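You operate a simulated robot arm through the tools that you are given. There is no shell and no other tool.

You run a simulated two-armed robot. Do the job below in one go: nothing can be reset, and whatever is moved stays where it is left.

JOB
Stand two short sticks in slots 26 and 29 of the green drum.
Fine: load each slot at the red pointer; free the stand to turn it and lock it again before loading.
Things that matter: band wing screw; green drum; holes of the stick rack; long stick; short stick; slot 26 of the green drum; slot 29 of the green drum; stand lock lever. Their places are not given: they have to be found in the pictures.

Only the result counts: the job must be done as asked and must still hold three seconds after the hand-in. Knocking over, shifting, dropping, spilling or breaking anything else fails it.

ROBOT AND FRAMES
Two 7-joint arms with two-finger parallel grippers on one trunk that stands fixed in place. Base frame: the origin is at the foot of the trunk, x ahead of it, y to its left, z up. Lengths are in m, angles in rad, forces in N, time in s.
The left shoulder is at [0.02, 0.113, 1.322], the right one opposite. With the tool pointing down near the work surface each hand reaches from about 0.1 to 0.58 m from the base axis, measured 20 degrees to its own side. Payload 1.57 kg a hand.
The TCP of each hand is the grasp point between the finger pads, 0.03 m short of the fingertips. In the tool frame z runs along the fingers and y along their closing line. Largest opening 0.08 m; finger width 0.017, thickness 0.012; the body of the gripper, 0.04 by 0.082 m, starts 0.08 m behind the TCP.
Orientation is that of the tool frame in the base frame, as a unit quaternion [w, x, y, z]. With the fingers straight down and closing along the base's y, the tool's x points along the base's -x, its y along +y and its z along -z.

CONTROLS
- The arms move only by the tool step_arm. It takes "left_plan", "right_plan" or both (then of equal length, played together; a hand with none holds still); each is one flat list of numbers, 7 for each row, row after row: the opening, from 0 (shut) to 1 (fully open), then the shift along the tool's x, y, z in units of 40 mm (1.0 is 40 mm), then the turn, a rotation vector about the tool's x, y, z in units of 4 degrees (1.0 is 4 degrees). In form: [gripper, tx, ty, tz, ax, ay, az, gripper, tx, ty, tz, ax, ay, az, ...]. A call has 1 to 20 rows; each row shifts and turns the commanded pose from where the row before left it, along the tool's axes as they then stand. A call with a number of a shift or a turn outside -1 to 1 is refused whole. Each row takes 0.2 s and may step no farther than 0.05 m and 0.15 rad from the row before; otherwise, or with a gripper value out of range, the whole call is refused. A pose out of reach is approached as far as the arm can. The call stops where the force on the tool passes 40 N (or 10 N more than at its start, if that is more) or the arm is blocked; 0.2 s more then pass. The fingers move at their own pace (about 0.045 m/s each) and stop on an object; they squeeze with about 28 N. The grip force told is the motor's: it shows also when the fingers shut on nothing. Time passes only in rows, and 0.2 s behind the last, so rows that do not move let the fingers close. The reply holds the time, the measured pose of the TCP, the force on the tool along the base axes, the opening and the grip force, in the units named above and with some noise, with the torque about the TCP (base axes, N m) and any sound that the robot's microphone picked up.
- Cameras (640 x 400 px; columns grow to the right, rows downward): "scene" is now at [0.106, 0.0318, 1.4309]; the picture's right is [0.39, -0.92, 0.00], its down [-0.52, -0.22, -0.83] and it looks along [0.76, 0.32, -0.56] (base axes); focal length 299 px, centre (320, 200). "left" rides on the left gripper at [0.072, 0.007, -0.122] in its tool frame; the picture's right is [-0.09, 1.00, 0.00], its down [-0.84, -0.08, -0.54] and it looks along [-0.54, -0.05, 0.84] (tool axes); focal length 238 px, centre (320, 200). "right" rides on the right gripper at [0.072, -0.007, -0.122] in its tool frame; the picture's right is [0.09, 1.00, 0.00], its down [-0.84, 0.08, -0.54] and it looks along [-0.54, 0.05, 0.84] (tool axes); focal length 238 px, centre (320, 200).
- camera(camera): a new picture of that camera. No time passes.
- move_column(by): slides the trunk up (or, below 0, down) by that many m; the arms and the scene camera ride with it, the base frame stays. It gives what a move gives, with no picture.
- turn_head(pan, tilt): turns the head with the scene camera to pan (to the left, within 1.396 rad either way) and tilt (down, from -0.506 to 1.204), counted from straight ahead of the robot. It gives what a move gives.
- pixel_to_xyz(camera, pixels): there is no depth. For up to 12 entries [column, row, z] of the newest picture of that camera ("zoom" is the newest enlarged one), the place [x, y] in the base frame at which the ray of that pixel passes the height z, good to about 0.003 m, but the place of the scene camera against the robot may be out by one fixed shift of up to 0.025 m in any direction. No time passes.
- zoom(camera, box): a new picture of the part [left, top, right, bottom] of that camera's present view, enlarged. No time passes.
- hand_in(): hands the job in; it is judged then, once.

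Leave the grippers open and the arms clear of the work at the hand-in unless told otherwise.

The tools are called as name(argument=value, ...) on one line, values as JSON. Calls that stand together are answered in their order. step_arm: Moves the arms, as the interface text tells. Its arguments: {"type":"object","properties":{"left_plan":{"type":"array","items":{"type":"number"}},"right_plan":{"type":"array","items":{"type":"number"}}},"required":[]} The other tools are called the same way: move_column (by) slides the trunk up or down; turn_head (pan, tilt) turns the head that bears the scene camera; camera (camera) takes a picture; pixel_to_xyz (camera, pixels) gives the place at which the rays of pixels pass given heights; zoom (camera, box) takes an enlarged picture of a part of a camera's view; hand_in () hands the job in.

At the start:

```text
time_s: 0.0
left_ee_pos: [0.2747, 0.3318, 1.2922]
left_tcp_rot: [0.0, -0.001, 1.0, 0.001]
left_contact_force: [-0.4, -0.4, 0.1]
left_wrist_torque: [0.04, 0.01, 0.01]
left_opening: 0.0802
left_grasp_force: 0.0
right_ee_pos: [0.3995, 0.0182, 1.2206]
right_tcp_rot: [0.0, 0.0, 1.0, 0.0]
right_contact_force: [0.0, 0.2, 0.5]
right_wrist_torque: [0.0, 0.0, -0.04]
right_opening: 0.0801
right_grasp_force: 0.2
trunk travel left (down, up): [-0.375, 0.195]
head pan, tilt: [0.4, 0.595]
```

scene: 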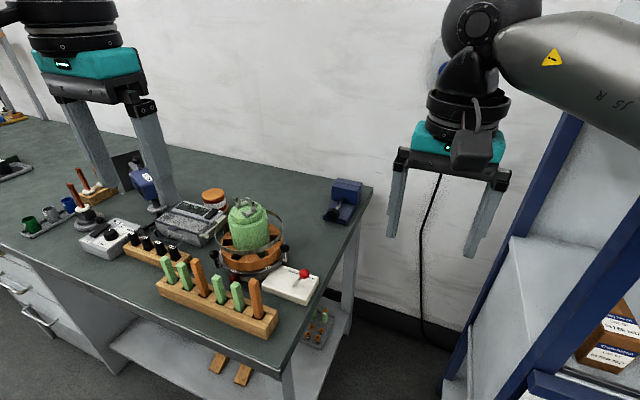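
right: 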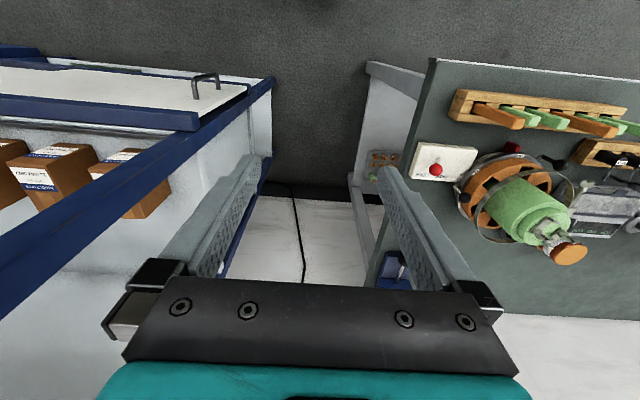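
left: 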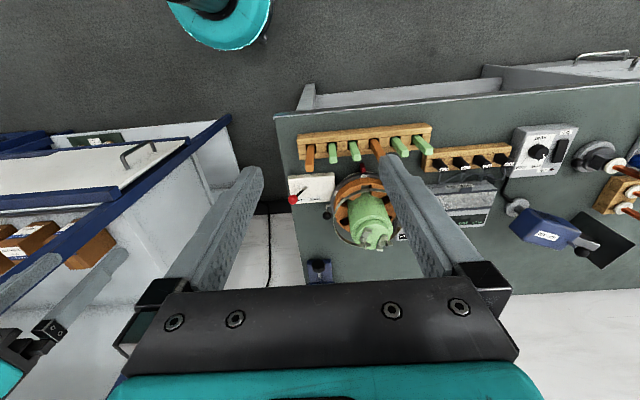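

I see the green drum on an orange drum around (248,230), a stick rack at (215,300), and a lock-lever-like box with a red knob at (292,283). I'll enlarge these areas first.

zoom(camera="scene", box=[200, 180, 330, 310])

zoom(camera="scene", box=[140, 240, 340, 350])

zoom(camera="left", box=[280, 110, 440, 270])

zoom(camera="right", box=[400, 80, 640, 280])

```text
3.08 times, centred on (265, 245) of scene
```

zoom: 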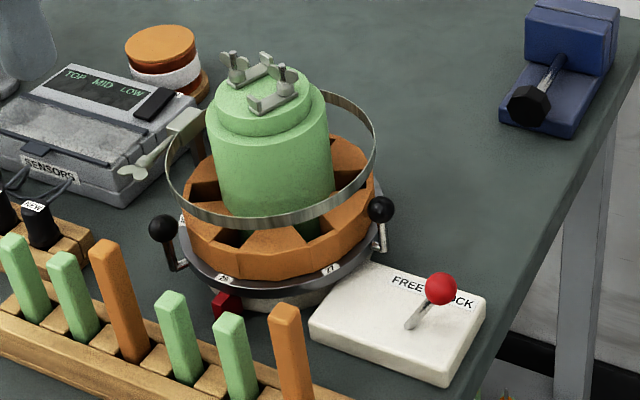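

```text
3.20 times, centred on (240, 295) of scene
```

zoom: 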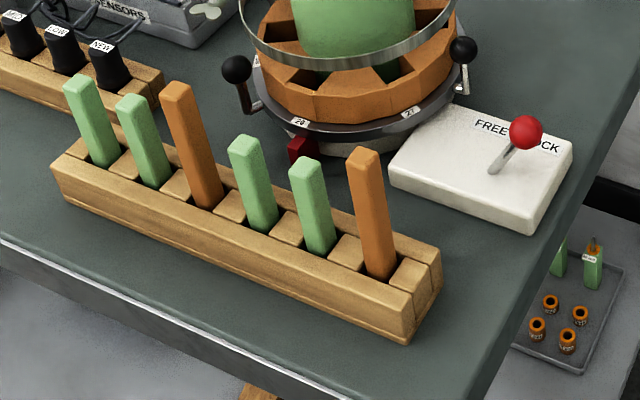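

```text
2.50 times, centred on (360, 190) of left
```

zoom: 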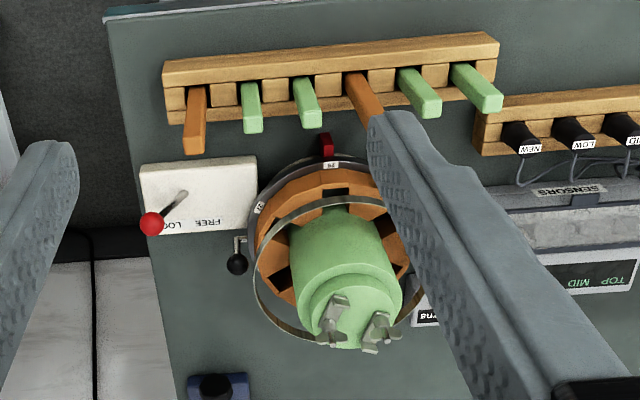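

```text
2.00 times, centred on (520, 180) of right
```

zoom: 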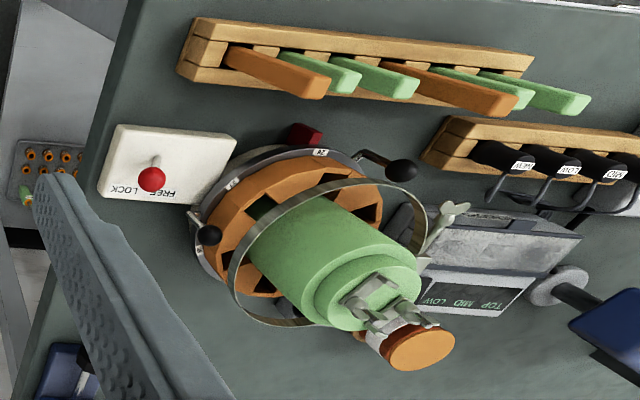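

I'll triangulate the red pointer (scene ≈(235,278), left ≈(363,168), right ≈(512,147)) at several heights to find the table height.

pixel_to_xyz(camera="scene", pixels=[[234.8, 278.4, 0.8], [234.8, 278.4, 0.9], [234.8, 278.4, 1.0], [302.3, 273.8, 0.8], [302.3, 273.8, 0.9], [302.3, 273.8, 1.0]])

pixel_to_xyz(camera="left", pixels=[[362.8, 168, 0.8], [362.8, 168, 0.9], [362.8, 168, 1.0], [292.5, 199.5, 0.8], [292.5, 199.5, 0.9], [292.5, 199.5, 1.0]])

pixel_to_xyz(camera="right", pixels=[[512.5, 147.5, 0.8], [512.5, 147.5, 0.9], [512.5, 147.5, 1.0], [435.5, 169.5, 0.8], [435.5, 169.5, 0.9], [435.5, 169.5, 1.0]])

```text
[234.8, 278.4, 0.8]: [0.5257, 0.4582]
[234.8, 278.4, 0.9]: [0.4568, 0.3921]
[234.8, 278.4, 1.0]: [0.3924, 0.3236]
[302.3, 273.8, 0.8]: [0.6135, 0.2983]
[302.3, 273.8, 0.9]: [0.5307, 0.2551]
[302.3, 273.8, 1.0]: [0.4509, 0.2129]
```

```text
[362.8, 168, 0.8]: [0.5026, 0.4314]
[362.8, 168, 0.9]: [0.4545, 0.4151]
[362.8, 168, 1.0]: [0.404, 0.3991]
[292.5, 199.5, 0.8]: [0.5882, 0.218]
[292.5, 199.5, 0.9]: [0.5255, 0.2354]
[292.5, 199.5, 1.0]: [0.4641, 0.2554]
```

```text
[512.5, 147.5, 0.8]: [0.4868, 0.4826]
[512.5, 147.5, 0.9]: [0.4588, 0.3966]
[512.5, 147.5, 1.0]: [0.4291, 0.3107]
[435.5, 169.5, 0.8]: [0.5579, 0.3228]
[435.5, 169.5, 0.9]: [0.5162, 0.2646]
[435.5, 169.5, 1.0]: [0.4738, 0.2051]
```

The pointer sits near (0.467, 0.42, 0.873) and the lever knob near (0.50, 0.24, 0.937). I'll bring the left hand camera closer to look at the drum.

step_arm(left_plan=[1, -0.47, 0.44, 0.875, 0, 0, 0, 1, -0.47, 0.44, 0.875, 0, 0, 0, 1, -0.47, 0.44, 0.875, 0, 0, 0, 1, -0.47, 0.44, 0.875, 0, 0, 0])

camera(camera="left")

zoom(camera="left", box=[230, 60, 430, 220])

```text
time_s: 1.0
left_ee_pos: [0.3528, 0.4008, 1.1522]
left_tcp_rot: [0.0, 0.001, 1.0, 0.0]
left_contact_force: [0.1, 0.0, -0.3]
left_wrist_torque: [-0.04, 0.0, 0.06]
left_opening: 0.0797
left_grasp_force: 0.1
right_ee_pos: [0.4001, 0.0178, 1.2197]
right_tcp_rot: [0.0, -0.001, 1.0, 0.0]
right_contact_force: [0.2, -0.9, 0.5]
right_wrist_torque: [0.01, 0.0, -0.03]
right_opening: 0.0802
right_grasp_force: 0.0
trunk travel left (down, up): [-0.375, 0.195]
head pan, tilt: [0.4, 0.595]
```

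```text
taken
```

left: 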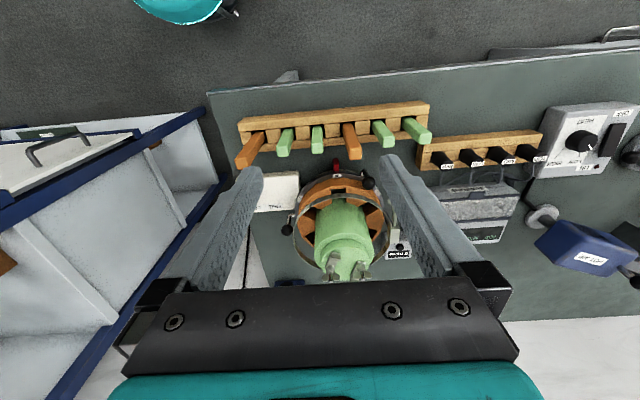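

```text
2.50 times, centred on (330, 140) of left
```

zoom: 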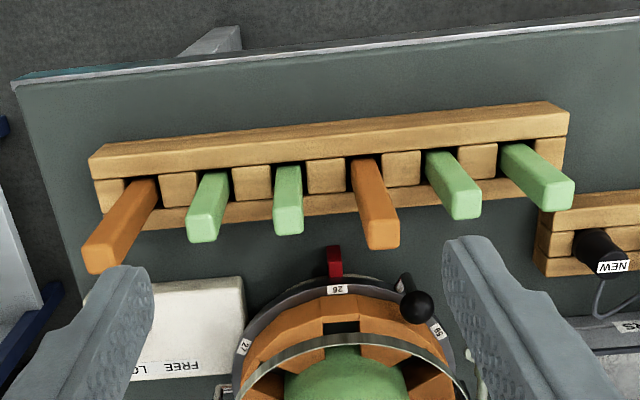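

The pointer (image 337,165) has a numbered label beside it; I'll zoom to read the labels.

zoom(camera="left", box=[280, 155, 410, 285])

zoom(camera="left", box=[310, 155, 380, 200])

zoom(camera="scene", box=[205, 240, 295, 300])

zoom(camera="scene", box=[210, 190, 300, 260])

```text
3.08 times, centred on (345, 220) of left
```

zoom: 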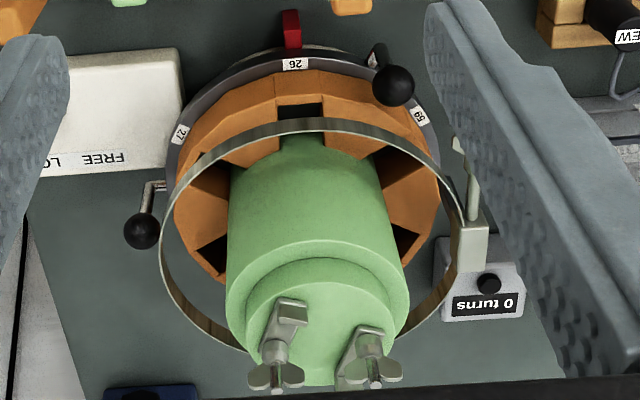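

```text
8.89 times, centred on (345, 178) of left
```

zoom: 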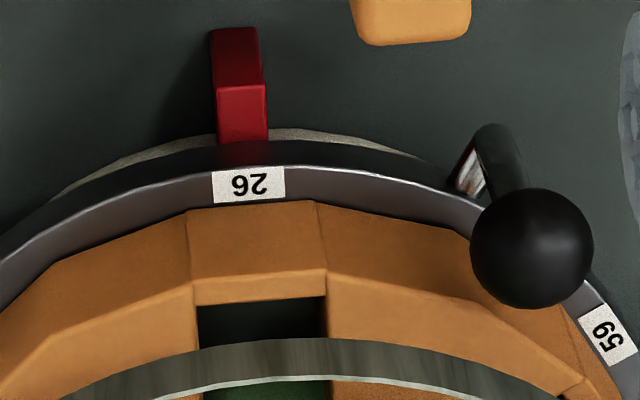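

```text
6.67 times, centred on (250, 270) of scene
```

zoom: 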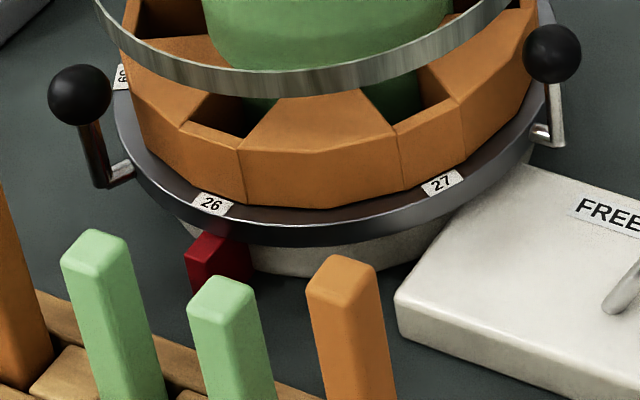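

```text
5.71 times, centred on (255, 225) of scene
```

zoom: 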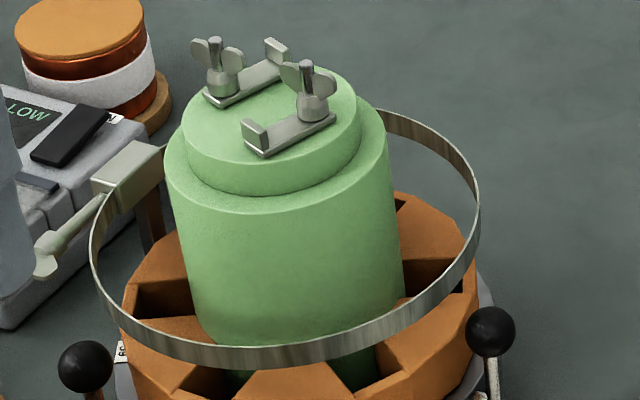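

The label at the pointer reads 26, 27 is toward −y. I'll triangulate ring, band, labels and pointer from the new left picture.

pixel_to_xyz(camera="left", pixels=[[336.2, 165.1, 0.85], [336.2, 165.1, 0.9], [336.2, 165.1, 0.95], [335.5, 195.4, 0.9], [335.5, 195.4, 0.95], [341, 177.5, 0.9], [299.5, 200, 0.9], [379, 216, 0.9], [337, 259, 0.95], [337, 259, 1.0]])

zoom(camera="right", box=[450, 140, 610, 240])

```text
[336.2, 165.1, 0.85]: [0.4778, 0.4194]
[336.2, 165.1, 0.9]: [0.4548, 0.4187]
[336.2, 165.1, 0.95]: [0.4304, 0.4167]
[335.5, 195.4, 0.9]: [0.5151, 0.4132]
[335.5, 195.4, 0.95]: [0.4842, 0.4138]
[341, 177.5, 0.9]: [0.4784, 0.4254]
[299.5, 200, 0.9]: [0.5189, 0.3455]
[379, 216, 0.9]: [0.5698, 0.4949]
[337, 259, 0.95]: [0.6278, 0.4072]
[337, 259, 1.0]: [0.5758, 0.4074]
```

```text
4.00 times, centred on (530, 190) of right
```

zoom: 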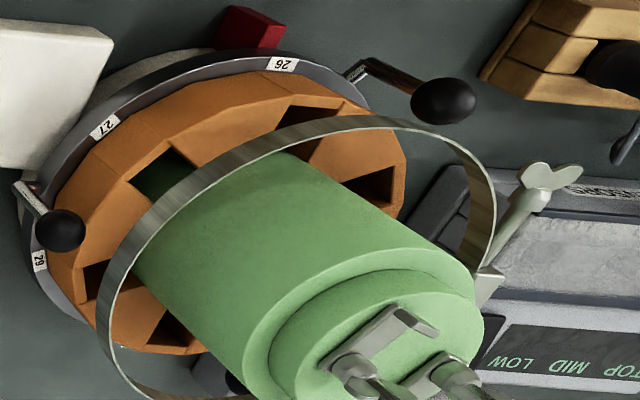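

I see labels 26, 27 and another (px (460,205) in the right view), which I'll zoom on.

zoom(camera="right", box=[452, 195, 476, 215])

zoom(camera="left", box=[365, 180, 395, 205])

zoom(camera="scene", box=[215, 240, 245, 265])

```text
16.00 times, centred on (464, 205) of right
```

zoom: 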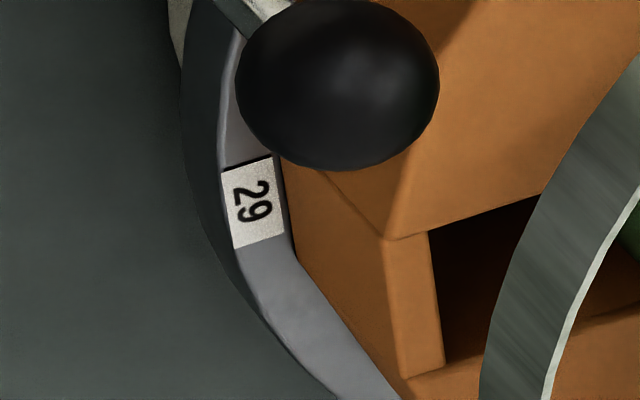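

```text
16.00 times, centred on (380, 192) of left
```

zoom: 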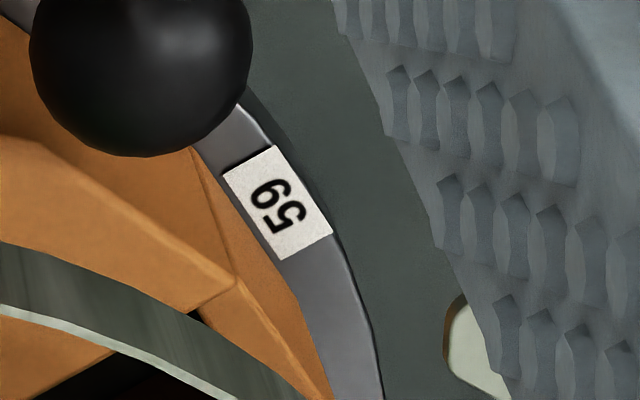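

```text
16.00 times, centred on (230, 252) of scene
```

zoom: 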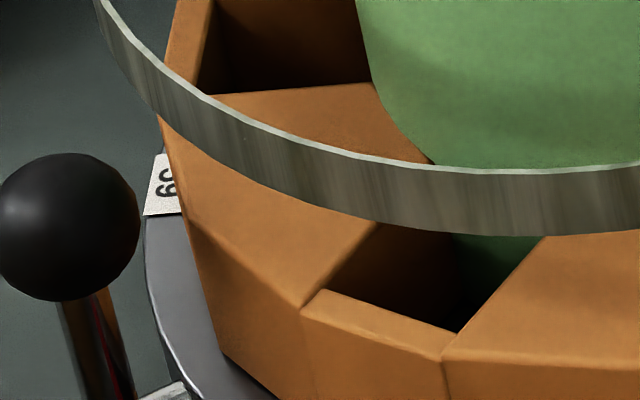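

Slot 29 is two slots round from 26 (order 59, 26, 27, 29). I need the geometry of the slot and the band, so I'll zoom on slot 26 in the right view and in the left view.

zoom(camera="right", box=[505, 145, 569, 185])

zoom(camera="left", box=[310, 168, 374, 208])

zoom(camera="right", box=[610, 140, 674, 180])

```text
10.00 times, centred on (537, 165) of right
```

zoom: 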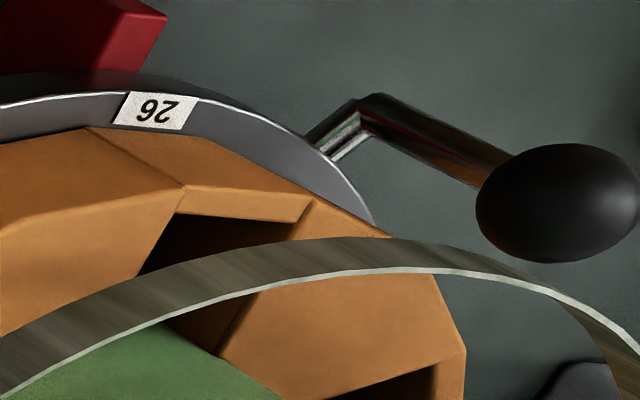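

```text
10.00 times, centred on (342, 188) of left
```

zoom: 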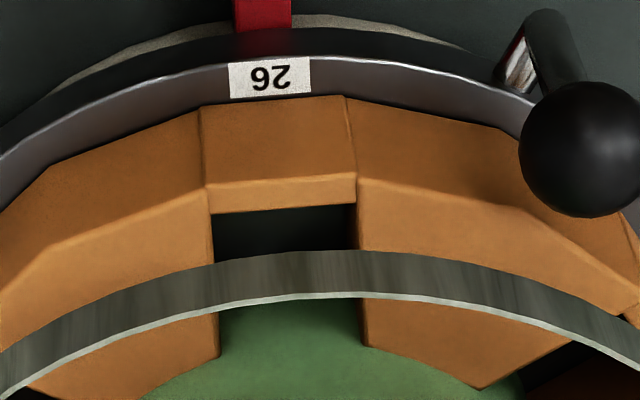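

```text
refused: 674 is not a number from 0 to 640
```

Triangulating the slot's outer wall corners from both hand cameras.

pixel_to_xyz(camera="left", pixels=[[330.7, 187.0, 0.9], [330.7, 187.0, 0.95], [345.5, 185.5, 0.9], [345.5, 185.5, 0.95], [331.3, 189.3, 0.93], [345.7, 188.3, 0.93], [337, 194.8, 0.93], [337, 194.8, 1.0], [337, 198, 0.93], [337, 198, 1.0]])

pixel_to_xyz(camera="right", pixels=[[523.5, 163.7, 0.9], [523.5, 163.7, 0.95], [536.2, 165.2, 0.9], [536.2, 165.2, 0.95], [522.5, 166.4, 0.93], [535, 167.2, 0.93]])

pixel_to_xyz(camera="scene", pixels=[[228.75, 258.9, 0.93], [228.75, 258.9, 0.95], [237.7, 261.4, 0.93], [237.7, 261.4, 0.95]])

```text
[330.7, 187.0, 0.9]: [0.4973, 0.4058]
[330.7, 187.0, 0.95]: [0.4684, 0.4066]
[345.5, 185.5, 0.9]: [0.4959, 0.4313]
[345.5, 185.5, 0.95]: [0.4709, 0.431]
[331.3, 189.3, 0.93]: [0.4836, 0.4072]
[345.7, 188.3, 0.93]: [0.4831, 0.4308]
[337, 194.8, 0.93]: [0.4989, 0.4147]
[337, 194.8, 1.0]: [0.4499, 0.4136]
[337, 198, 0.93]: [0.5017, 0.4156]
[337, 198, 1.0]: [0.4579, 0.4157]
```

```text
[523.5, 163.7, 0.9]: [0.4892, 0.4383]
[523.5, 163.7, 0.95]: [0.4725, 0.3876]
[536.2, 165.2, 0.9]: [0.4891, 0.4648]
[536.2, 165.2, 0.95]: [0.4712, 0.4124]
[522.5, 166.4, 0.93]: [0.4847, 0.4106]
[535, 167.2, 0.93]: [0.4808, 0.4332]
```

```text
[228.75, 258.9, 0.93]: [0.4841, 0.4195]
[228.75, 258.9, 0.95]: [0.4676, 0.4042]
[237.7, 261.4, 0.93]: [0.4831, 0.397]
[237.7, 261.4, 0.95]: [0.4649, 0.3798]
```

Ring top is near z≈0.932, slot 26 spans y≈0.407–0.431, starting at x≈0.483. Now I'll triangulate the band and sticks.

pixel_to_xyz(camera="scene", pixels=[[214.7, 230, 0.95], [214.7, 230, 1.0], [283, 224, 0.95], [283, 224, 1.0], [247.1, 250.4, 0.95], [247.1, 250.4, 1.0], [268, 208.5, 0.95], [268, 208.5, 1.0]])

pixel_to_xyz(camera="left", pixels=[[293, 236, 0.95], [293, 236, 1.0], [390.5, 216, 0.95], [390.5, 216, 1.0], [338, 197.5, 0.95], [338, 197.5, 1.0], [338, 193.3, 0.95], [338, 193.3, 1.0], [332, 203.5, 0.932], [347, 202.5, 0.932]])

zoom(camera="scene", box=[200, 190, 300, 290])

```text
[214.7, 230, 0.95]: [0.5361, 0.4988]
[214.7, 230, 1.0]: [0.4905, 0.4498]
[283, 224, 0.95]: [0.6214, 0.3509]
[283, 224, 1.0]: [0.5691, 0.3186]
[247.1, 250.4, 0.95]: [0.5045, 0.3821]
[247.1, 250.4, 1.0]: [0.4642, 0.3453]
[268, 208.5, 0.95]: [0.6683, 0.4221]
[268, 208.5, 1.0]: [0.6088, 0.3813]
```

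```text
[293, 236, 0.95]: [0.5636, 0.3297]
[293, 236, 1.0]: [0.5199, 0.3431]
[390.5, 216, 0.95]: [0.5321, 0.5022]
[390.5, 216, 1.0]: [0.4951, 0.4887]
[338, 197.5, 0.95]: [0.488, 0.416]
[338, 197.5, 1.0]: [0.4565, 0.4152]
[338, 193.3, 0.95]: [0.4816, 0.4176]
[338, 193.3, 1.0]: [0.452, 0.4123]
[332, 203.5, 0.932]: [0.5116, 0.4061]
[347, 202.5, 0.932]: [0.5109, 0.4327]
```

```text
4.00 times, centred on (250, 240) of scene
```

zoom: 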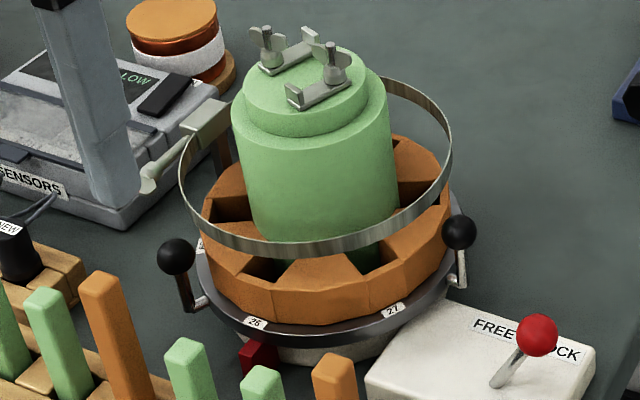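

The band (radius ≈0.08, z≈0.966–0.976, centre ≈(0.551,0.418)) lies outside the slots, so the sticks go inside it. Next I'll measure the sticks in the rack.

zoom(camera="left", box=[230, 90, 438, 220])

zoom(camera="right", box=[448, 80, 640, 200])

zoom(camera="scene", box=[150, 245, 290, 345])

```text
3.08 times, centred on (334, 155) of left
```

zoom: 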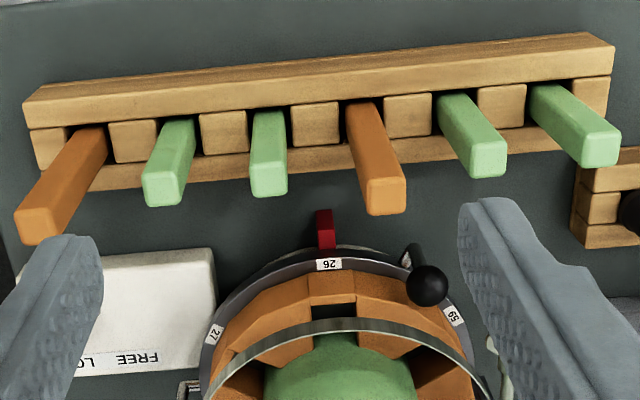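

```text
3.33 times, centred on (544, 140) of right
```

zoom: 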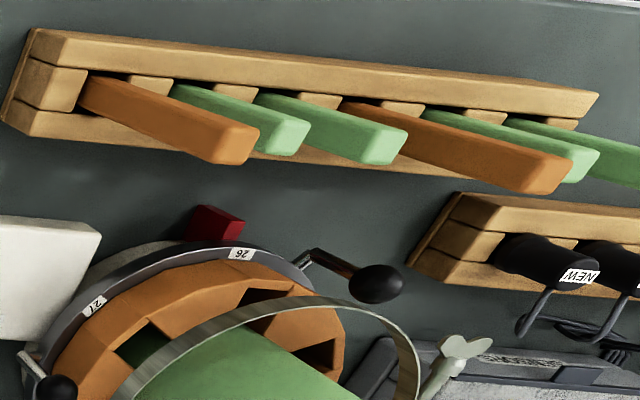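

```text
4.00 times, centred on (220, 295) of scene
```

zoom: 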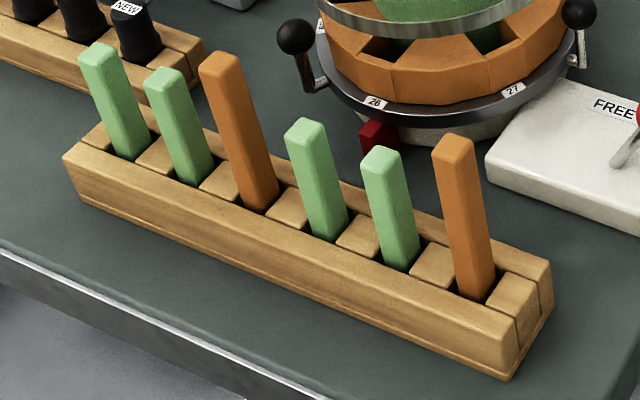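

Triangulating the green stick tops (green1: left (284,151), green2: left (317,148)).

pixel_to_xyz(camera="left", pixels=[[283.7, 150.8, 0.9], [283.7, 150.8, 1.0], [317.4, 148.5, 0.9], [317.4, 148.5, 1.0], [388.2, 142, 0.9], [388.2, 142, 1.0], [317.1, 126.4, 0.85], [317.1, 126.4, 0.9], [241, 123, 0.88], [432, 105, 0.88]])

pixel_to_xyz(camera="right", pixels=[[534.4, 121.1, 0.9], [534.4, 121.1, 1.0], [563.5, 123.5, 0.9], [563.5, 123.5, 1.0]])

pixel_to_xyz(camera="scene", pixels=[[235.25, 283.25, 0.9], [235.25, 283.25, 1.0], [216, 277, 0.9], [216, 277, 1.0]])

```text
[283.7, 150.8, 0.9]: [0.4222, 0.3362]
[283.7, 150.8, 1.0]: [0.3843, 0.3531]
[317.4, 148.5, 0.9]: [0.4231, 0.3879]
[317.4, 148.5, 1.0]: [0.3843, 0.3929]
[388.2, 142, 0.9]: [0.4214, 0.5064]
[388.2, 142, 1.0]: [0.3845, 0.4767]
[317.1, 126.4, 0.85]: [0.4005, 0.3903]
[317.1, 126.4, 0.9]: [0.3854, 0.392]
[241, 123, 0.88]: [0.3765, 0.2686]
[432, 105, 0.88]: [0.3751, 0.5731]
```

```text
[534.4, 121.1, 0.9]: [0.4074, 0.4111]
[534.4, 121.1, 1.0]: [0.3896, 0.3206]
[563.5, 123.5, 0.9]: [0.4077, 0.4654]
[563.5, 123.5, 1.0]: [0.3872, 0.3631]
```

```text
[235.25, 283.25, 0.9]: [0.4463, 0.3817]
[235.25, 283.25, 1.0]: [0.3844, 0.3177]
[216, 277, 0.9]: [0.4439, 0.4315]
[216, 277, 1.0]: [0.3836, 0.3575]
```

The green stick tops are about (0.3955, 0.348) and (0.3955, 0.3915) at z≈0.97, about 16 mm square. The stand looks locked (knob over LOCK) with slot 26 at the pointer. I'll tilt the left hand about 12° back toward the robot, narrow the opening to 0.4 and look again.

step_arm(left_plan=[0.4, 0, 0, 0, 0, -1, 0, 0.4, 0, 0, 0, 0, -1, 0, 0.4, 0, 0, 0, 0, -1, 0, 0.4, 0, 0, 0, 0, 0, 0])

camera(camera="left")

zoom(camera="scene", box=[250, 240, 350, 310])

```text
time_s: 2.0
left_ee_pos: [0.3512, 0.4022, 1.1525]
left_tcp_rot: [0.105, 0.0, 0.995, 0.0]
left_contact_force: [-0.4, 0.2, 0.6]
left_wrist_torque: [-0.01, 0.02, 0.04]
left_opening: 0.032
left_grasp_force: 0.1
right_ee_pos: [0.4006, 0.0188, 1.221]
right_tcp_rot: [0.0, 0.0, 1.0, 0.0]
right_contact_force: [0.5, -0.7, 0.3]
right_wrist_torque: [-0.01, -0.02, 0.0]
right_opening: 0.0802
right_grasp_force: 0.1
trunk travel left (down, up): [-0.375, 0.195]
head pan, tilt: [0.4, 0.595]
```

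```text
taken
```

left: 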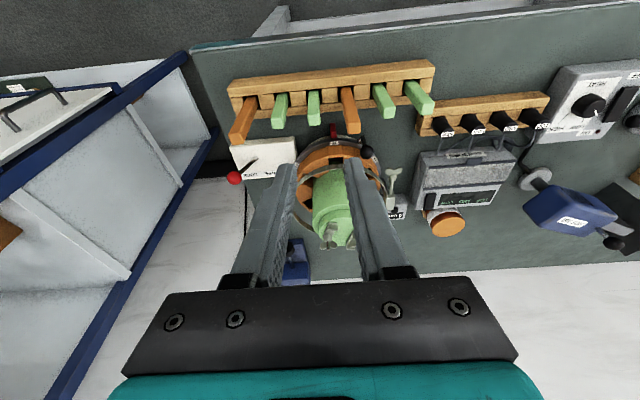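

```text
5.71 times, centred on (300, 275) of scene
```

zoom: 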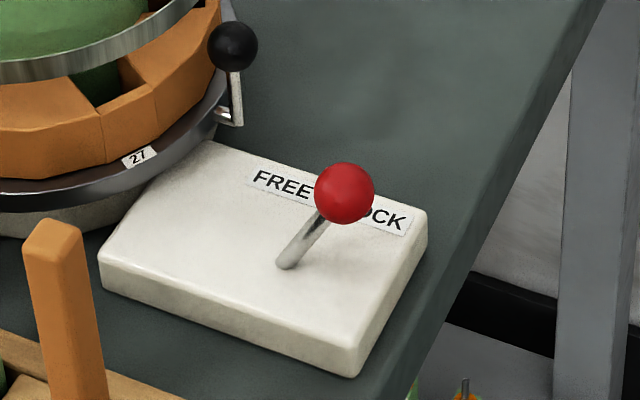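

The tilt is fine. Now I hover over green2 (target TCP ≈ (0.393, 0.3915, 1.04)) and look.

step_arm(left_plan=[0.4, -0.1475, -0.0875, 0.99, 0, 0, 0, 0.4, -0.1475, -0.0875, 0.99, 0, 0, 0, 0.4, -0.1475, -0.0875, 0.99, 0, 0, 0, 0.4, 0, 0, 0, 0, 0, 0])

camera(camera="left")

camera(camera="scene")

camera(camera="right")

```text
time_s: 3.0
left_ee_pos: [0.3913, 0.3911, 1.0378]
left_tcp_rot: [0.105, 0.0, 0.994, -0.001]
left_contact_force: [0.1, 0.2, 0.7]
left_wrist_torque: [0.02, -0.01, -0.02]
left_opening: 0.032
left_grasp_force: 0.0
right_ee_pos: [0.4, 0.0184, 1.2204]
right_tcp_rot: [0.0, 0.0, 1.0, 0.0]
right_contact_force: [0.7, -0.8, -0.2]
right_wrist_torque: [-0.01, -0.01, 0.01]
right_opening: 0.0801
right_grasp_force: 0.0
trunk travel left (down, up): [-0.375, 0.195]
head pan, tilt: [0.4, 0.595]
```

```text
taken
```

left: 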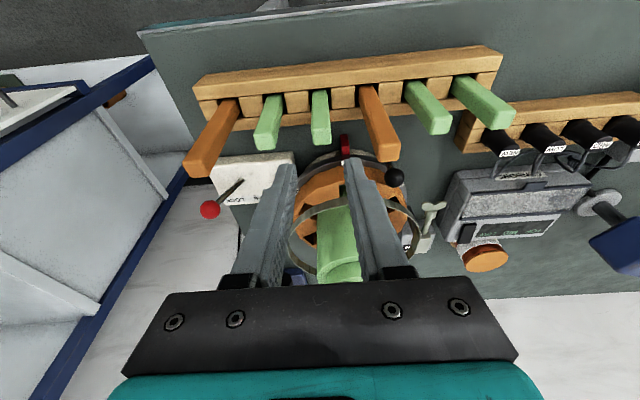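

```text
taken
```

scene: 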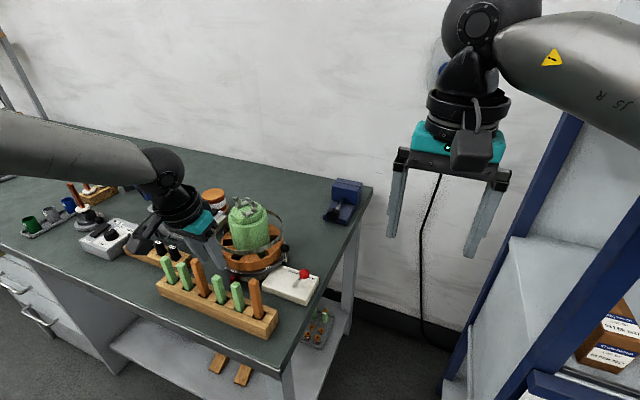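

```text
taken
```

right: 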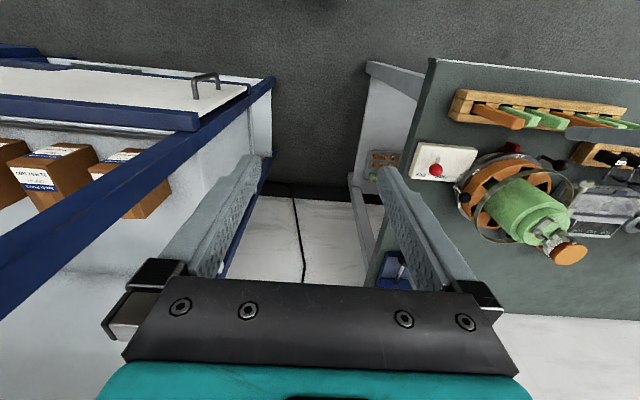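

I see green2's end near (321,140), with fingers at each side. I'll zoom to measure it again.

zoom(camera="left", box=[240, 80, 440, 205])

zoom(camera="scene", box=[140, 220, 300, 340])

```text
3.20 times, centred on (340, 142) of left
```

zoom: 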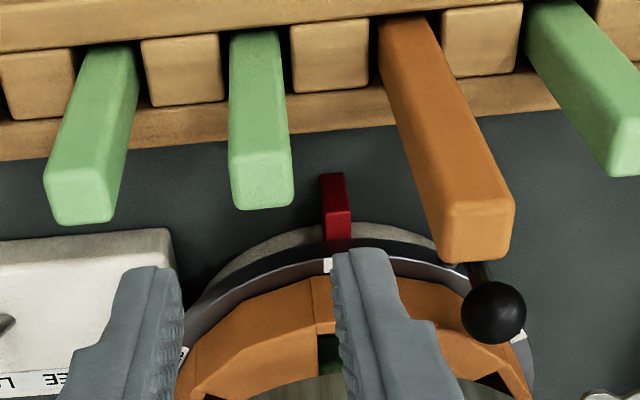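

```text
3.33 times, centred on (220, 280) of scene
```

zoom: 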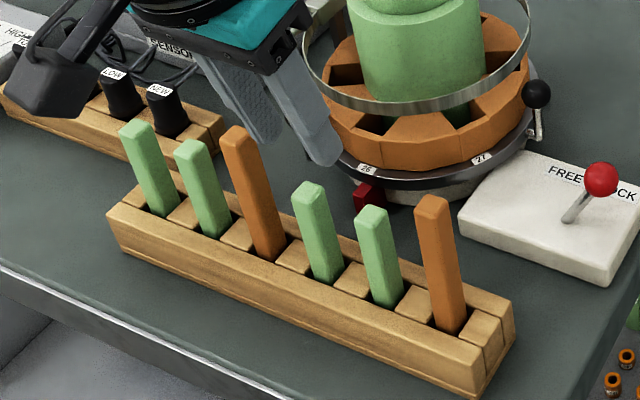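

Querying the green2 and green1 end-face centres at z 0.97.

pixel_to_xyz(camera="left", pixels=[[321.9, 137.3, 0.96], [321.9, 137.3, 0.97], [321.9, 137.3, 0.98], [266, 143, 0.97], [312.5, 132.5, 0.97], [331, 132, 0.97], [313.4, 93, 0.89], [327, 91, 0.89], [345, 198, 0.94]])

```text
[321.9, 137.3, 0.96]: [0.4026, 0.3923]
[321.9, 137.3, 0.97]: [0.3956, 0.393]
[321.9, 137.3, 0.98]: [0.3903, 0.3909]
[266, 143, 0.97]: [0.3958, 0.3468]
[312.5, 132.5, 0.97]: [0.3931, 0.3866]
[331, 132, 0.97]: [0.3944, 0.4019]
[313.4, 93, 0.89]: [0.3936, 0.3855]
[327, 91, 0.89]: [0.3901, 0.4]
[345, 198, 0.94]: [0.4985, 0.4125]
```

Green2 centre is ≈(0.3956, 0.3925). Descending around it at TCP z≈0.957, then closing.

step_arm(left_plan=[0.4, 0.196, 0.0175, 0.99, 0, 0, 0, 0.4, 0.196, 0.0175, 0.99, 0, 0, 0, 0.4, 0, 0, 0, 0, 0, 0])

camera(camera="left")

zoom(camera="scene", box=[140, 220, 300, 340])

```text
time_s: 3.8
left_ee_pos: [0.3917, 0.3969, 0.9594]
left_tcp_rot: [0.105, 0.0, 0.994, 0.0]
left_contact_force: [-0.9, 0.1, 0.4]
left_wrist_torque: [0.01, 0.05, 0.0]
left_opening: 0.0318
left_grasp_force: 0.0
right_ee_pos: [0.3999, 0.0187, 1.2208]
right_tcp_rot: [-0.001, 0.0, 1.0, 0.0]
right_contact_force: [-1.1, 0.4, 0.1]
right_wrist_torque: [-0.01, 0.02, 0.01]
right_opening: 0.0803
right_grasp_force: 0.0
trunk travel left (down, up): [-0.375, 0.195]
head pan, tilt: [0.4, 0.595]
```

```text
taken
```

left: 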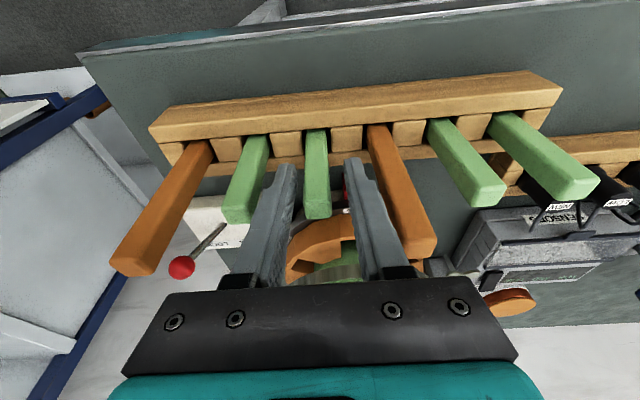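

```text
3.33 times, centred on (220, 280) of scene
```

zoom: 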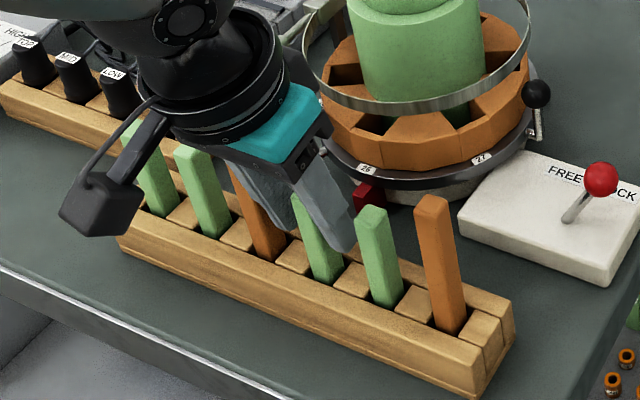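

The hand ended at y=0.397, about 4 mm too far +y (stick sits left of mid-gap at (317,205)). I'll shift −4 mm and close.

step_arm(left_plan=[0.4, 0, -0.11, 0, 0, 0, 0, 0.4, 0, 0, 0, 0, 0, 0, 0.15, 0, 0, 0, 0, 0, 0, 0, 0, 0, 0, 0, 0, 0, 0, 0, 0, 0, 0, 0, 0, 0, 0, 0, 0, 0, 0, 0])

camera(camera="left")

```text
time_s: 5.2
left_ee_pos: [0.3917, 0.3909, 0.9594]
left_tcp_rot: [0.105, 0.0, 0.995, 0.0]
left_contact_force: [-0.4, 2.4, -0.1]
left_wrist_torque: [0.15, -0.01, 0.0]
left_opening: 0.0153
left_grasp_force: 28.3
right_ee_pos: [0.399, 0.0195, 1.2209]
right_tcp_rot: [0.0, 0.0, 1.0, 0.0]
right_contact_force: [0.0, 0.2, 0.1]
right_wrist_torque: [-0.02, -0.01, -0.01]
right_opening: 0.0801
right_grasp_force: 0.1
trunk travel left (down, up): [-0.375, 0.195]
head pan, tilt: [0.4, 0.595]
```

```text
taken
```

left: 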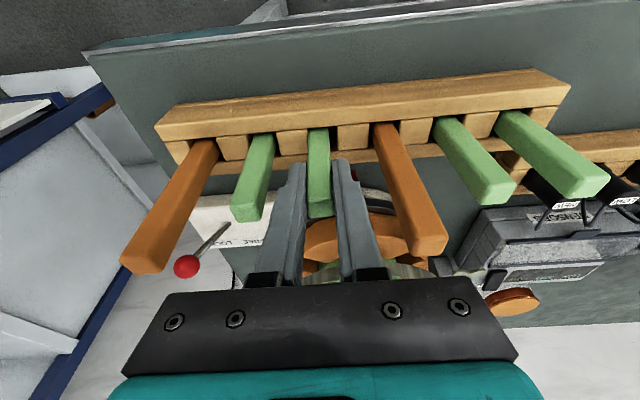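

Gripped (opening 15.3 mm). Lifting straight up by 0.15 m.

step_arm(left_plan=[0, -0.195, 0, -0.917, 0, 0, 0, 0, -0.195, 0, -0.917, 0, 0, 0, 0, -0.195, 0, -0.917, 0, 0, 0, 0, -0.195, 0, -0.917, 0, 0, 0, 0, 0, 0, 0, 0, 0, 0])

camera(camera="left")

zoom(camera="scene", box=[120, 160, 320, 340])

camera(camera="right")

```text
time_s: 6.4
left_ee_pos: [0.3968, 0.39, 1.112]
left_tcp_rot: [0.105, 0.0, 0.995, -0.001]
left_contact_force: [-0.4, 0.5, -0.2]
left_wrist_torque: [-0.03, -0.01, 0.0]
left_opening: 0.0154
left_grasp_force: 28.0
right_ee_pos: [0.4008, 0.0194, 1.2203]
right_tcp_rot: [0.0, 0.0, 1.0, 0.0]
right_contact_force: [0.0, -0.3, -0.3]
right_wrist_torque: [-0.02, -0.02, 0.0]
right_opening: 0.0802
right_grasp_force: 0.0
trunk travel left (down, up): [-0.375, 0.195]
head pan, tilt: [0.4, 0.595]
```

```text
taken
```

left: 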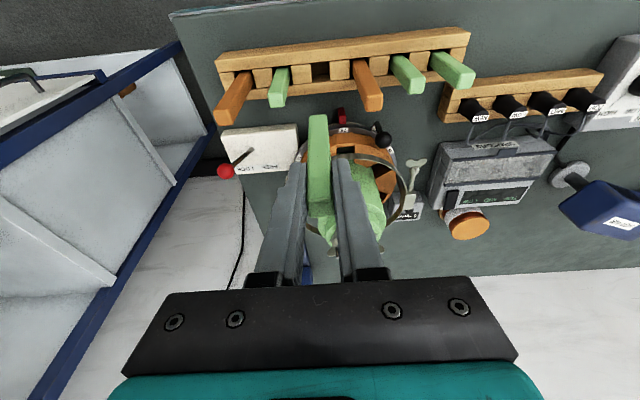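

```text
2.22 times, centred on (220, 250) of scene
```

zoom: 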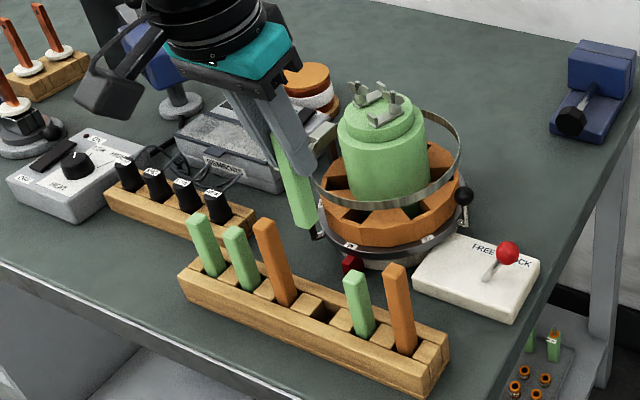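

```text
taken
```

right: 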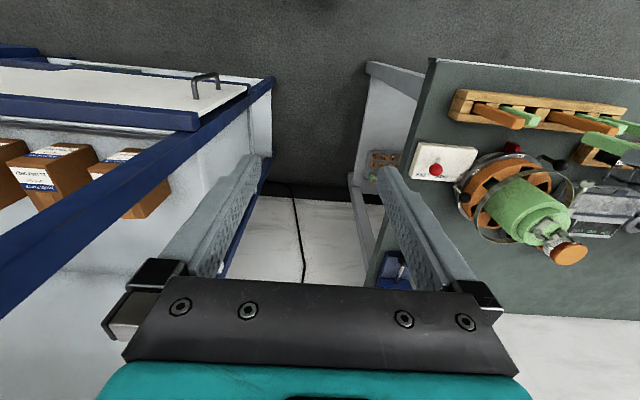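

Lifted cleanly. I'll estimate the stick length by its bottom end at (318,117) and re-measure slot 26 from this view.

zoom(camera="left", box=[280, 95, 420, 215])

pixel_to_xyz(camera="left", pixels=[[318, 116, 0.98], [318, 116, 1.0], [318, 116, 1.02], [318, 116, 1.04]])

```text
3.33 times, centred on (350, 155) of left
```

zoom: 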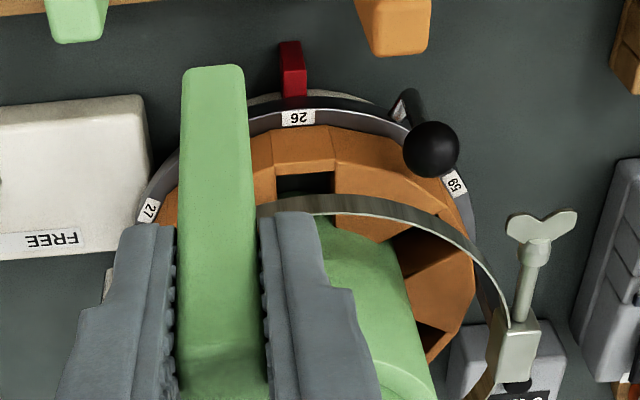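

```text
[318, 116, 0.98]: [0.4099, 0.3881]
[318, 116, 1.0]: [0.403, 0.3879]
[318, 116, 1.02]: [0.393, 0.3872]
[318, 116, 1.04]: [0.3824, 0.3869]
```

Stick length is about 0.10 m. Measuring the slot edges from this view at z=0.932.

zoom(camera="left", box=[320, 120, 384, 160])

pixel_to_xyz(camera="left", pixels=[[332.3, 147.5, 0.932], [349.9, 146.0, 0.932], [337.9, 117.5, 0.87]])

```text
10.00 times, centred on (352, 140) of left
```

zoom: 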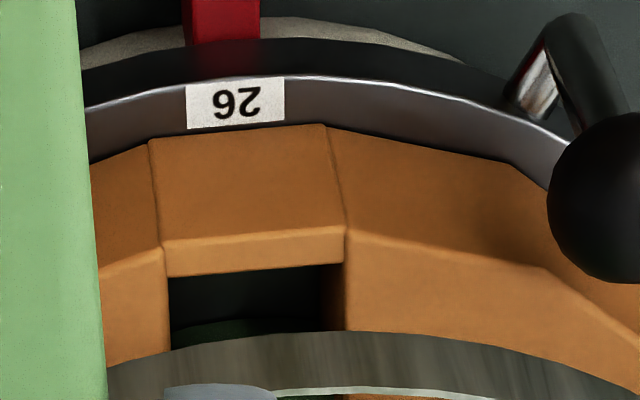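

```text
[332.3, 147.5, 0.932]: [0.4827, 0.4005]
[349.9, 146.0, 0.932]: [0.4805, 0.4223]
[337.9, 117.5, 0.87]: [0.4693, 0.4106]
```

Re-querying with the refined corner pixels.

pixel_to_xyz(camera="left", pixels=[[336.8, 147.7, 0.932], [354.5, 146.2, 0.932], [336.3, 144.3, 0.932], [354.5, 143.0, 0.932], [342.4, 124.0, 0.875], [344, 130.2, 0.885]])

```text
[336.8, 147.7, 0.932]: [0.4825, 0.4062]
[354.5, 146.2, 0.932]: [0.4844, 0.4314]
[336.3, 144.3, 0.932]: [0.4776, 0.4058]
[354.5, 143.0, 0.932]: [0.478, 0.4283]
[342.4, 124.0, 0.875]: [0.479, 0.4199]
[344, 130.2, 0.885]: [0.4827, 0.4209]
```

Slot 26 centre ≈(0.495, 0.4187). Moving the stick above it.

step_arm(left_plan=[0, -0.766, 0.239, 0.163, 0, 0, 0, 0, -0.766, 0.239, 0.163, 0, 0, 0, 0, -0.766, 0.239, 0.163, 0, 0, 0, 0, 0, 0, 0, 0, 0, 0])

camera(camera="left")

zoom(camera="scene", box=[160, 160, 320, 290])

zoom(camera="right", box=[440, 100, 640, 260])

```text
time_s: 7.4
left_ee_pos: [0.4893, 0.4184, 1.11]
left_tcp_rot: [0.104, 0.001, 0.995, 0.0]
left_contact_force: [0.1, 0.6, -0.4]
left_wrist_torque: [0.03, 0.02, 0.01]
left_opening: 0.0154
left_grasp_force: 27.8
right_ee_pos: [0.3997, 0.0189, 1.2202]
right_tcp_rot: [-0.001, 0.001, 1.0, 0.0]
right_contact_force: [-0.8, 0.8, 0.2]
right_wrist_torque: [-0.03, 0.0, 0.02]
right_opening: 0.0801
right_grasp_force: 0.1
trunk travel left (down, up): [-0.375, 0.195]
head pan, tilt: [0.4, 0.595]
```

```text
taken
```

left: 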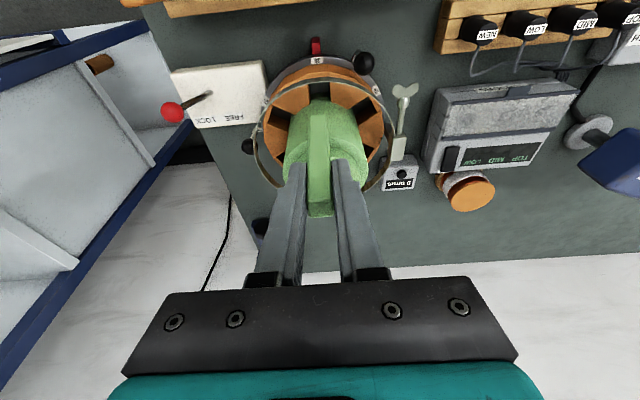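

```text
3.08 times, centred on (240, 225) of scene
```

zoom: 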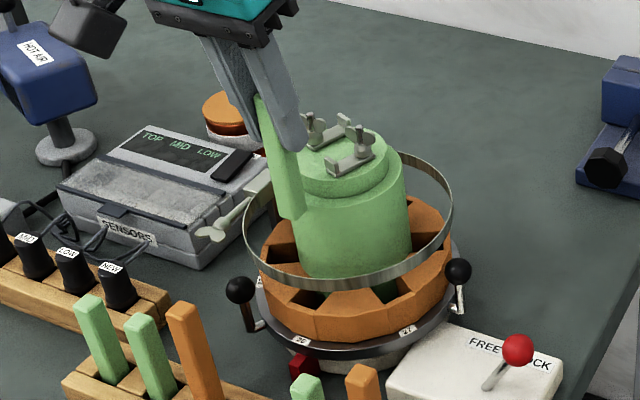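

```text
2.50 times, centred on (540, 180) of right
```

zoom: 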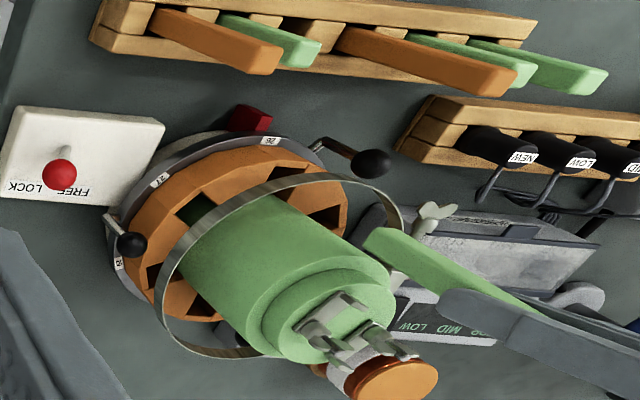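

Well placed. I'll zoom in the left view to check alignment with the slot and the layout of the slots.

zoom(camera="left", box=[230, 30, 430, 200])

zoom(camera="left", box=[288, 60, 352, 120])

```text
2.35 times, centred on (330, 115) of left
```

zoom: 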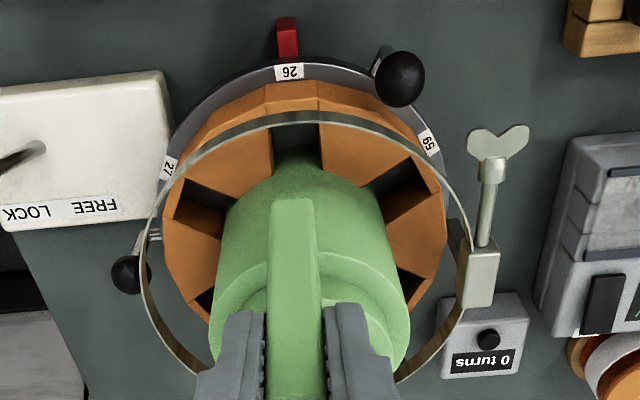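

```text
6.67 times, centred on (320, 90) of left
```

zoom: 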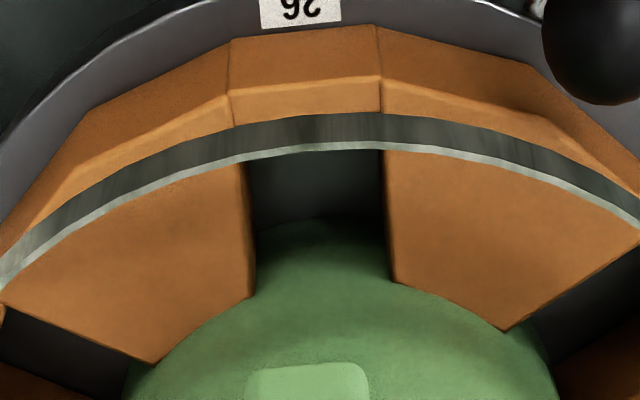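

Querying slot inner corners and neighbouring slot centres at z=0.932.

pixel_to_xyz(camera="left", pixels=[[309.8, 104.25, 0.932], [330.95, 101.7, 0.932], [319.5, 92.7, 0.932], [319.5, 92.7, 0.9], [279, 117, 0.932], [363.2, 107.3, 0.932], [282, 157.5, 0.932], [316.7, 60.6, 0.885], [265.7, 101, 0.885], [376.2, 89.5, 0.885], [297, 145.7, 0.932]])

```text
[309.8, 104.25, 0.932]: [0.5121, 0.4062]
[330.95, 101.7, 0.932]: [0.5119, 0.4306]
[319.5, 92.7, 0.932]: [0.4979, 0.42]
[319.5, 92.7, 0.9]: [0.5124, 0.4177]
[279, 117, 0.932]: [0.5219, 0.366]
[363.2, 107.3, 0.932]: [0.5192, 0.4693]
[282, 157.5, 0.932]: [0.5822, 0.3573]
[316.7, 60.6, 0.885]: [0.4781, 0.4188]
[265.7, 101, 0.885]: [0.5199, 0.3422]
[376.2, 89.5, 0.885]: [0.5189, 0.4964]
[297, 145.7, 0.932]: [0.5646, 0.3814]
```

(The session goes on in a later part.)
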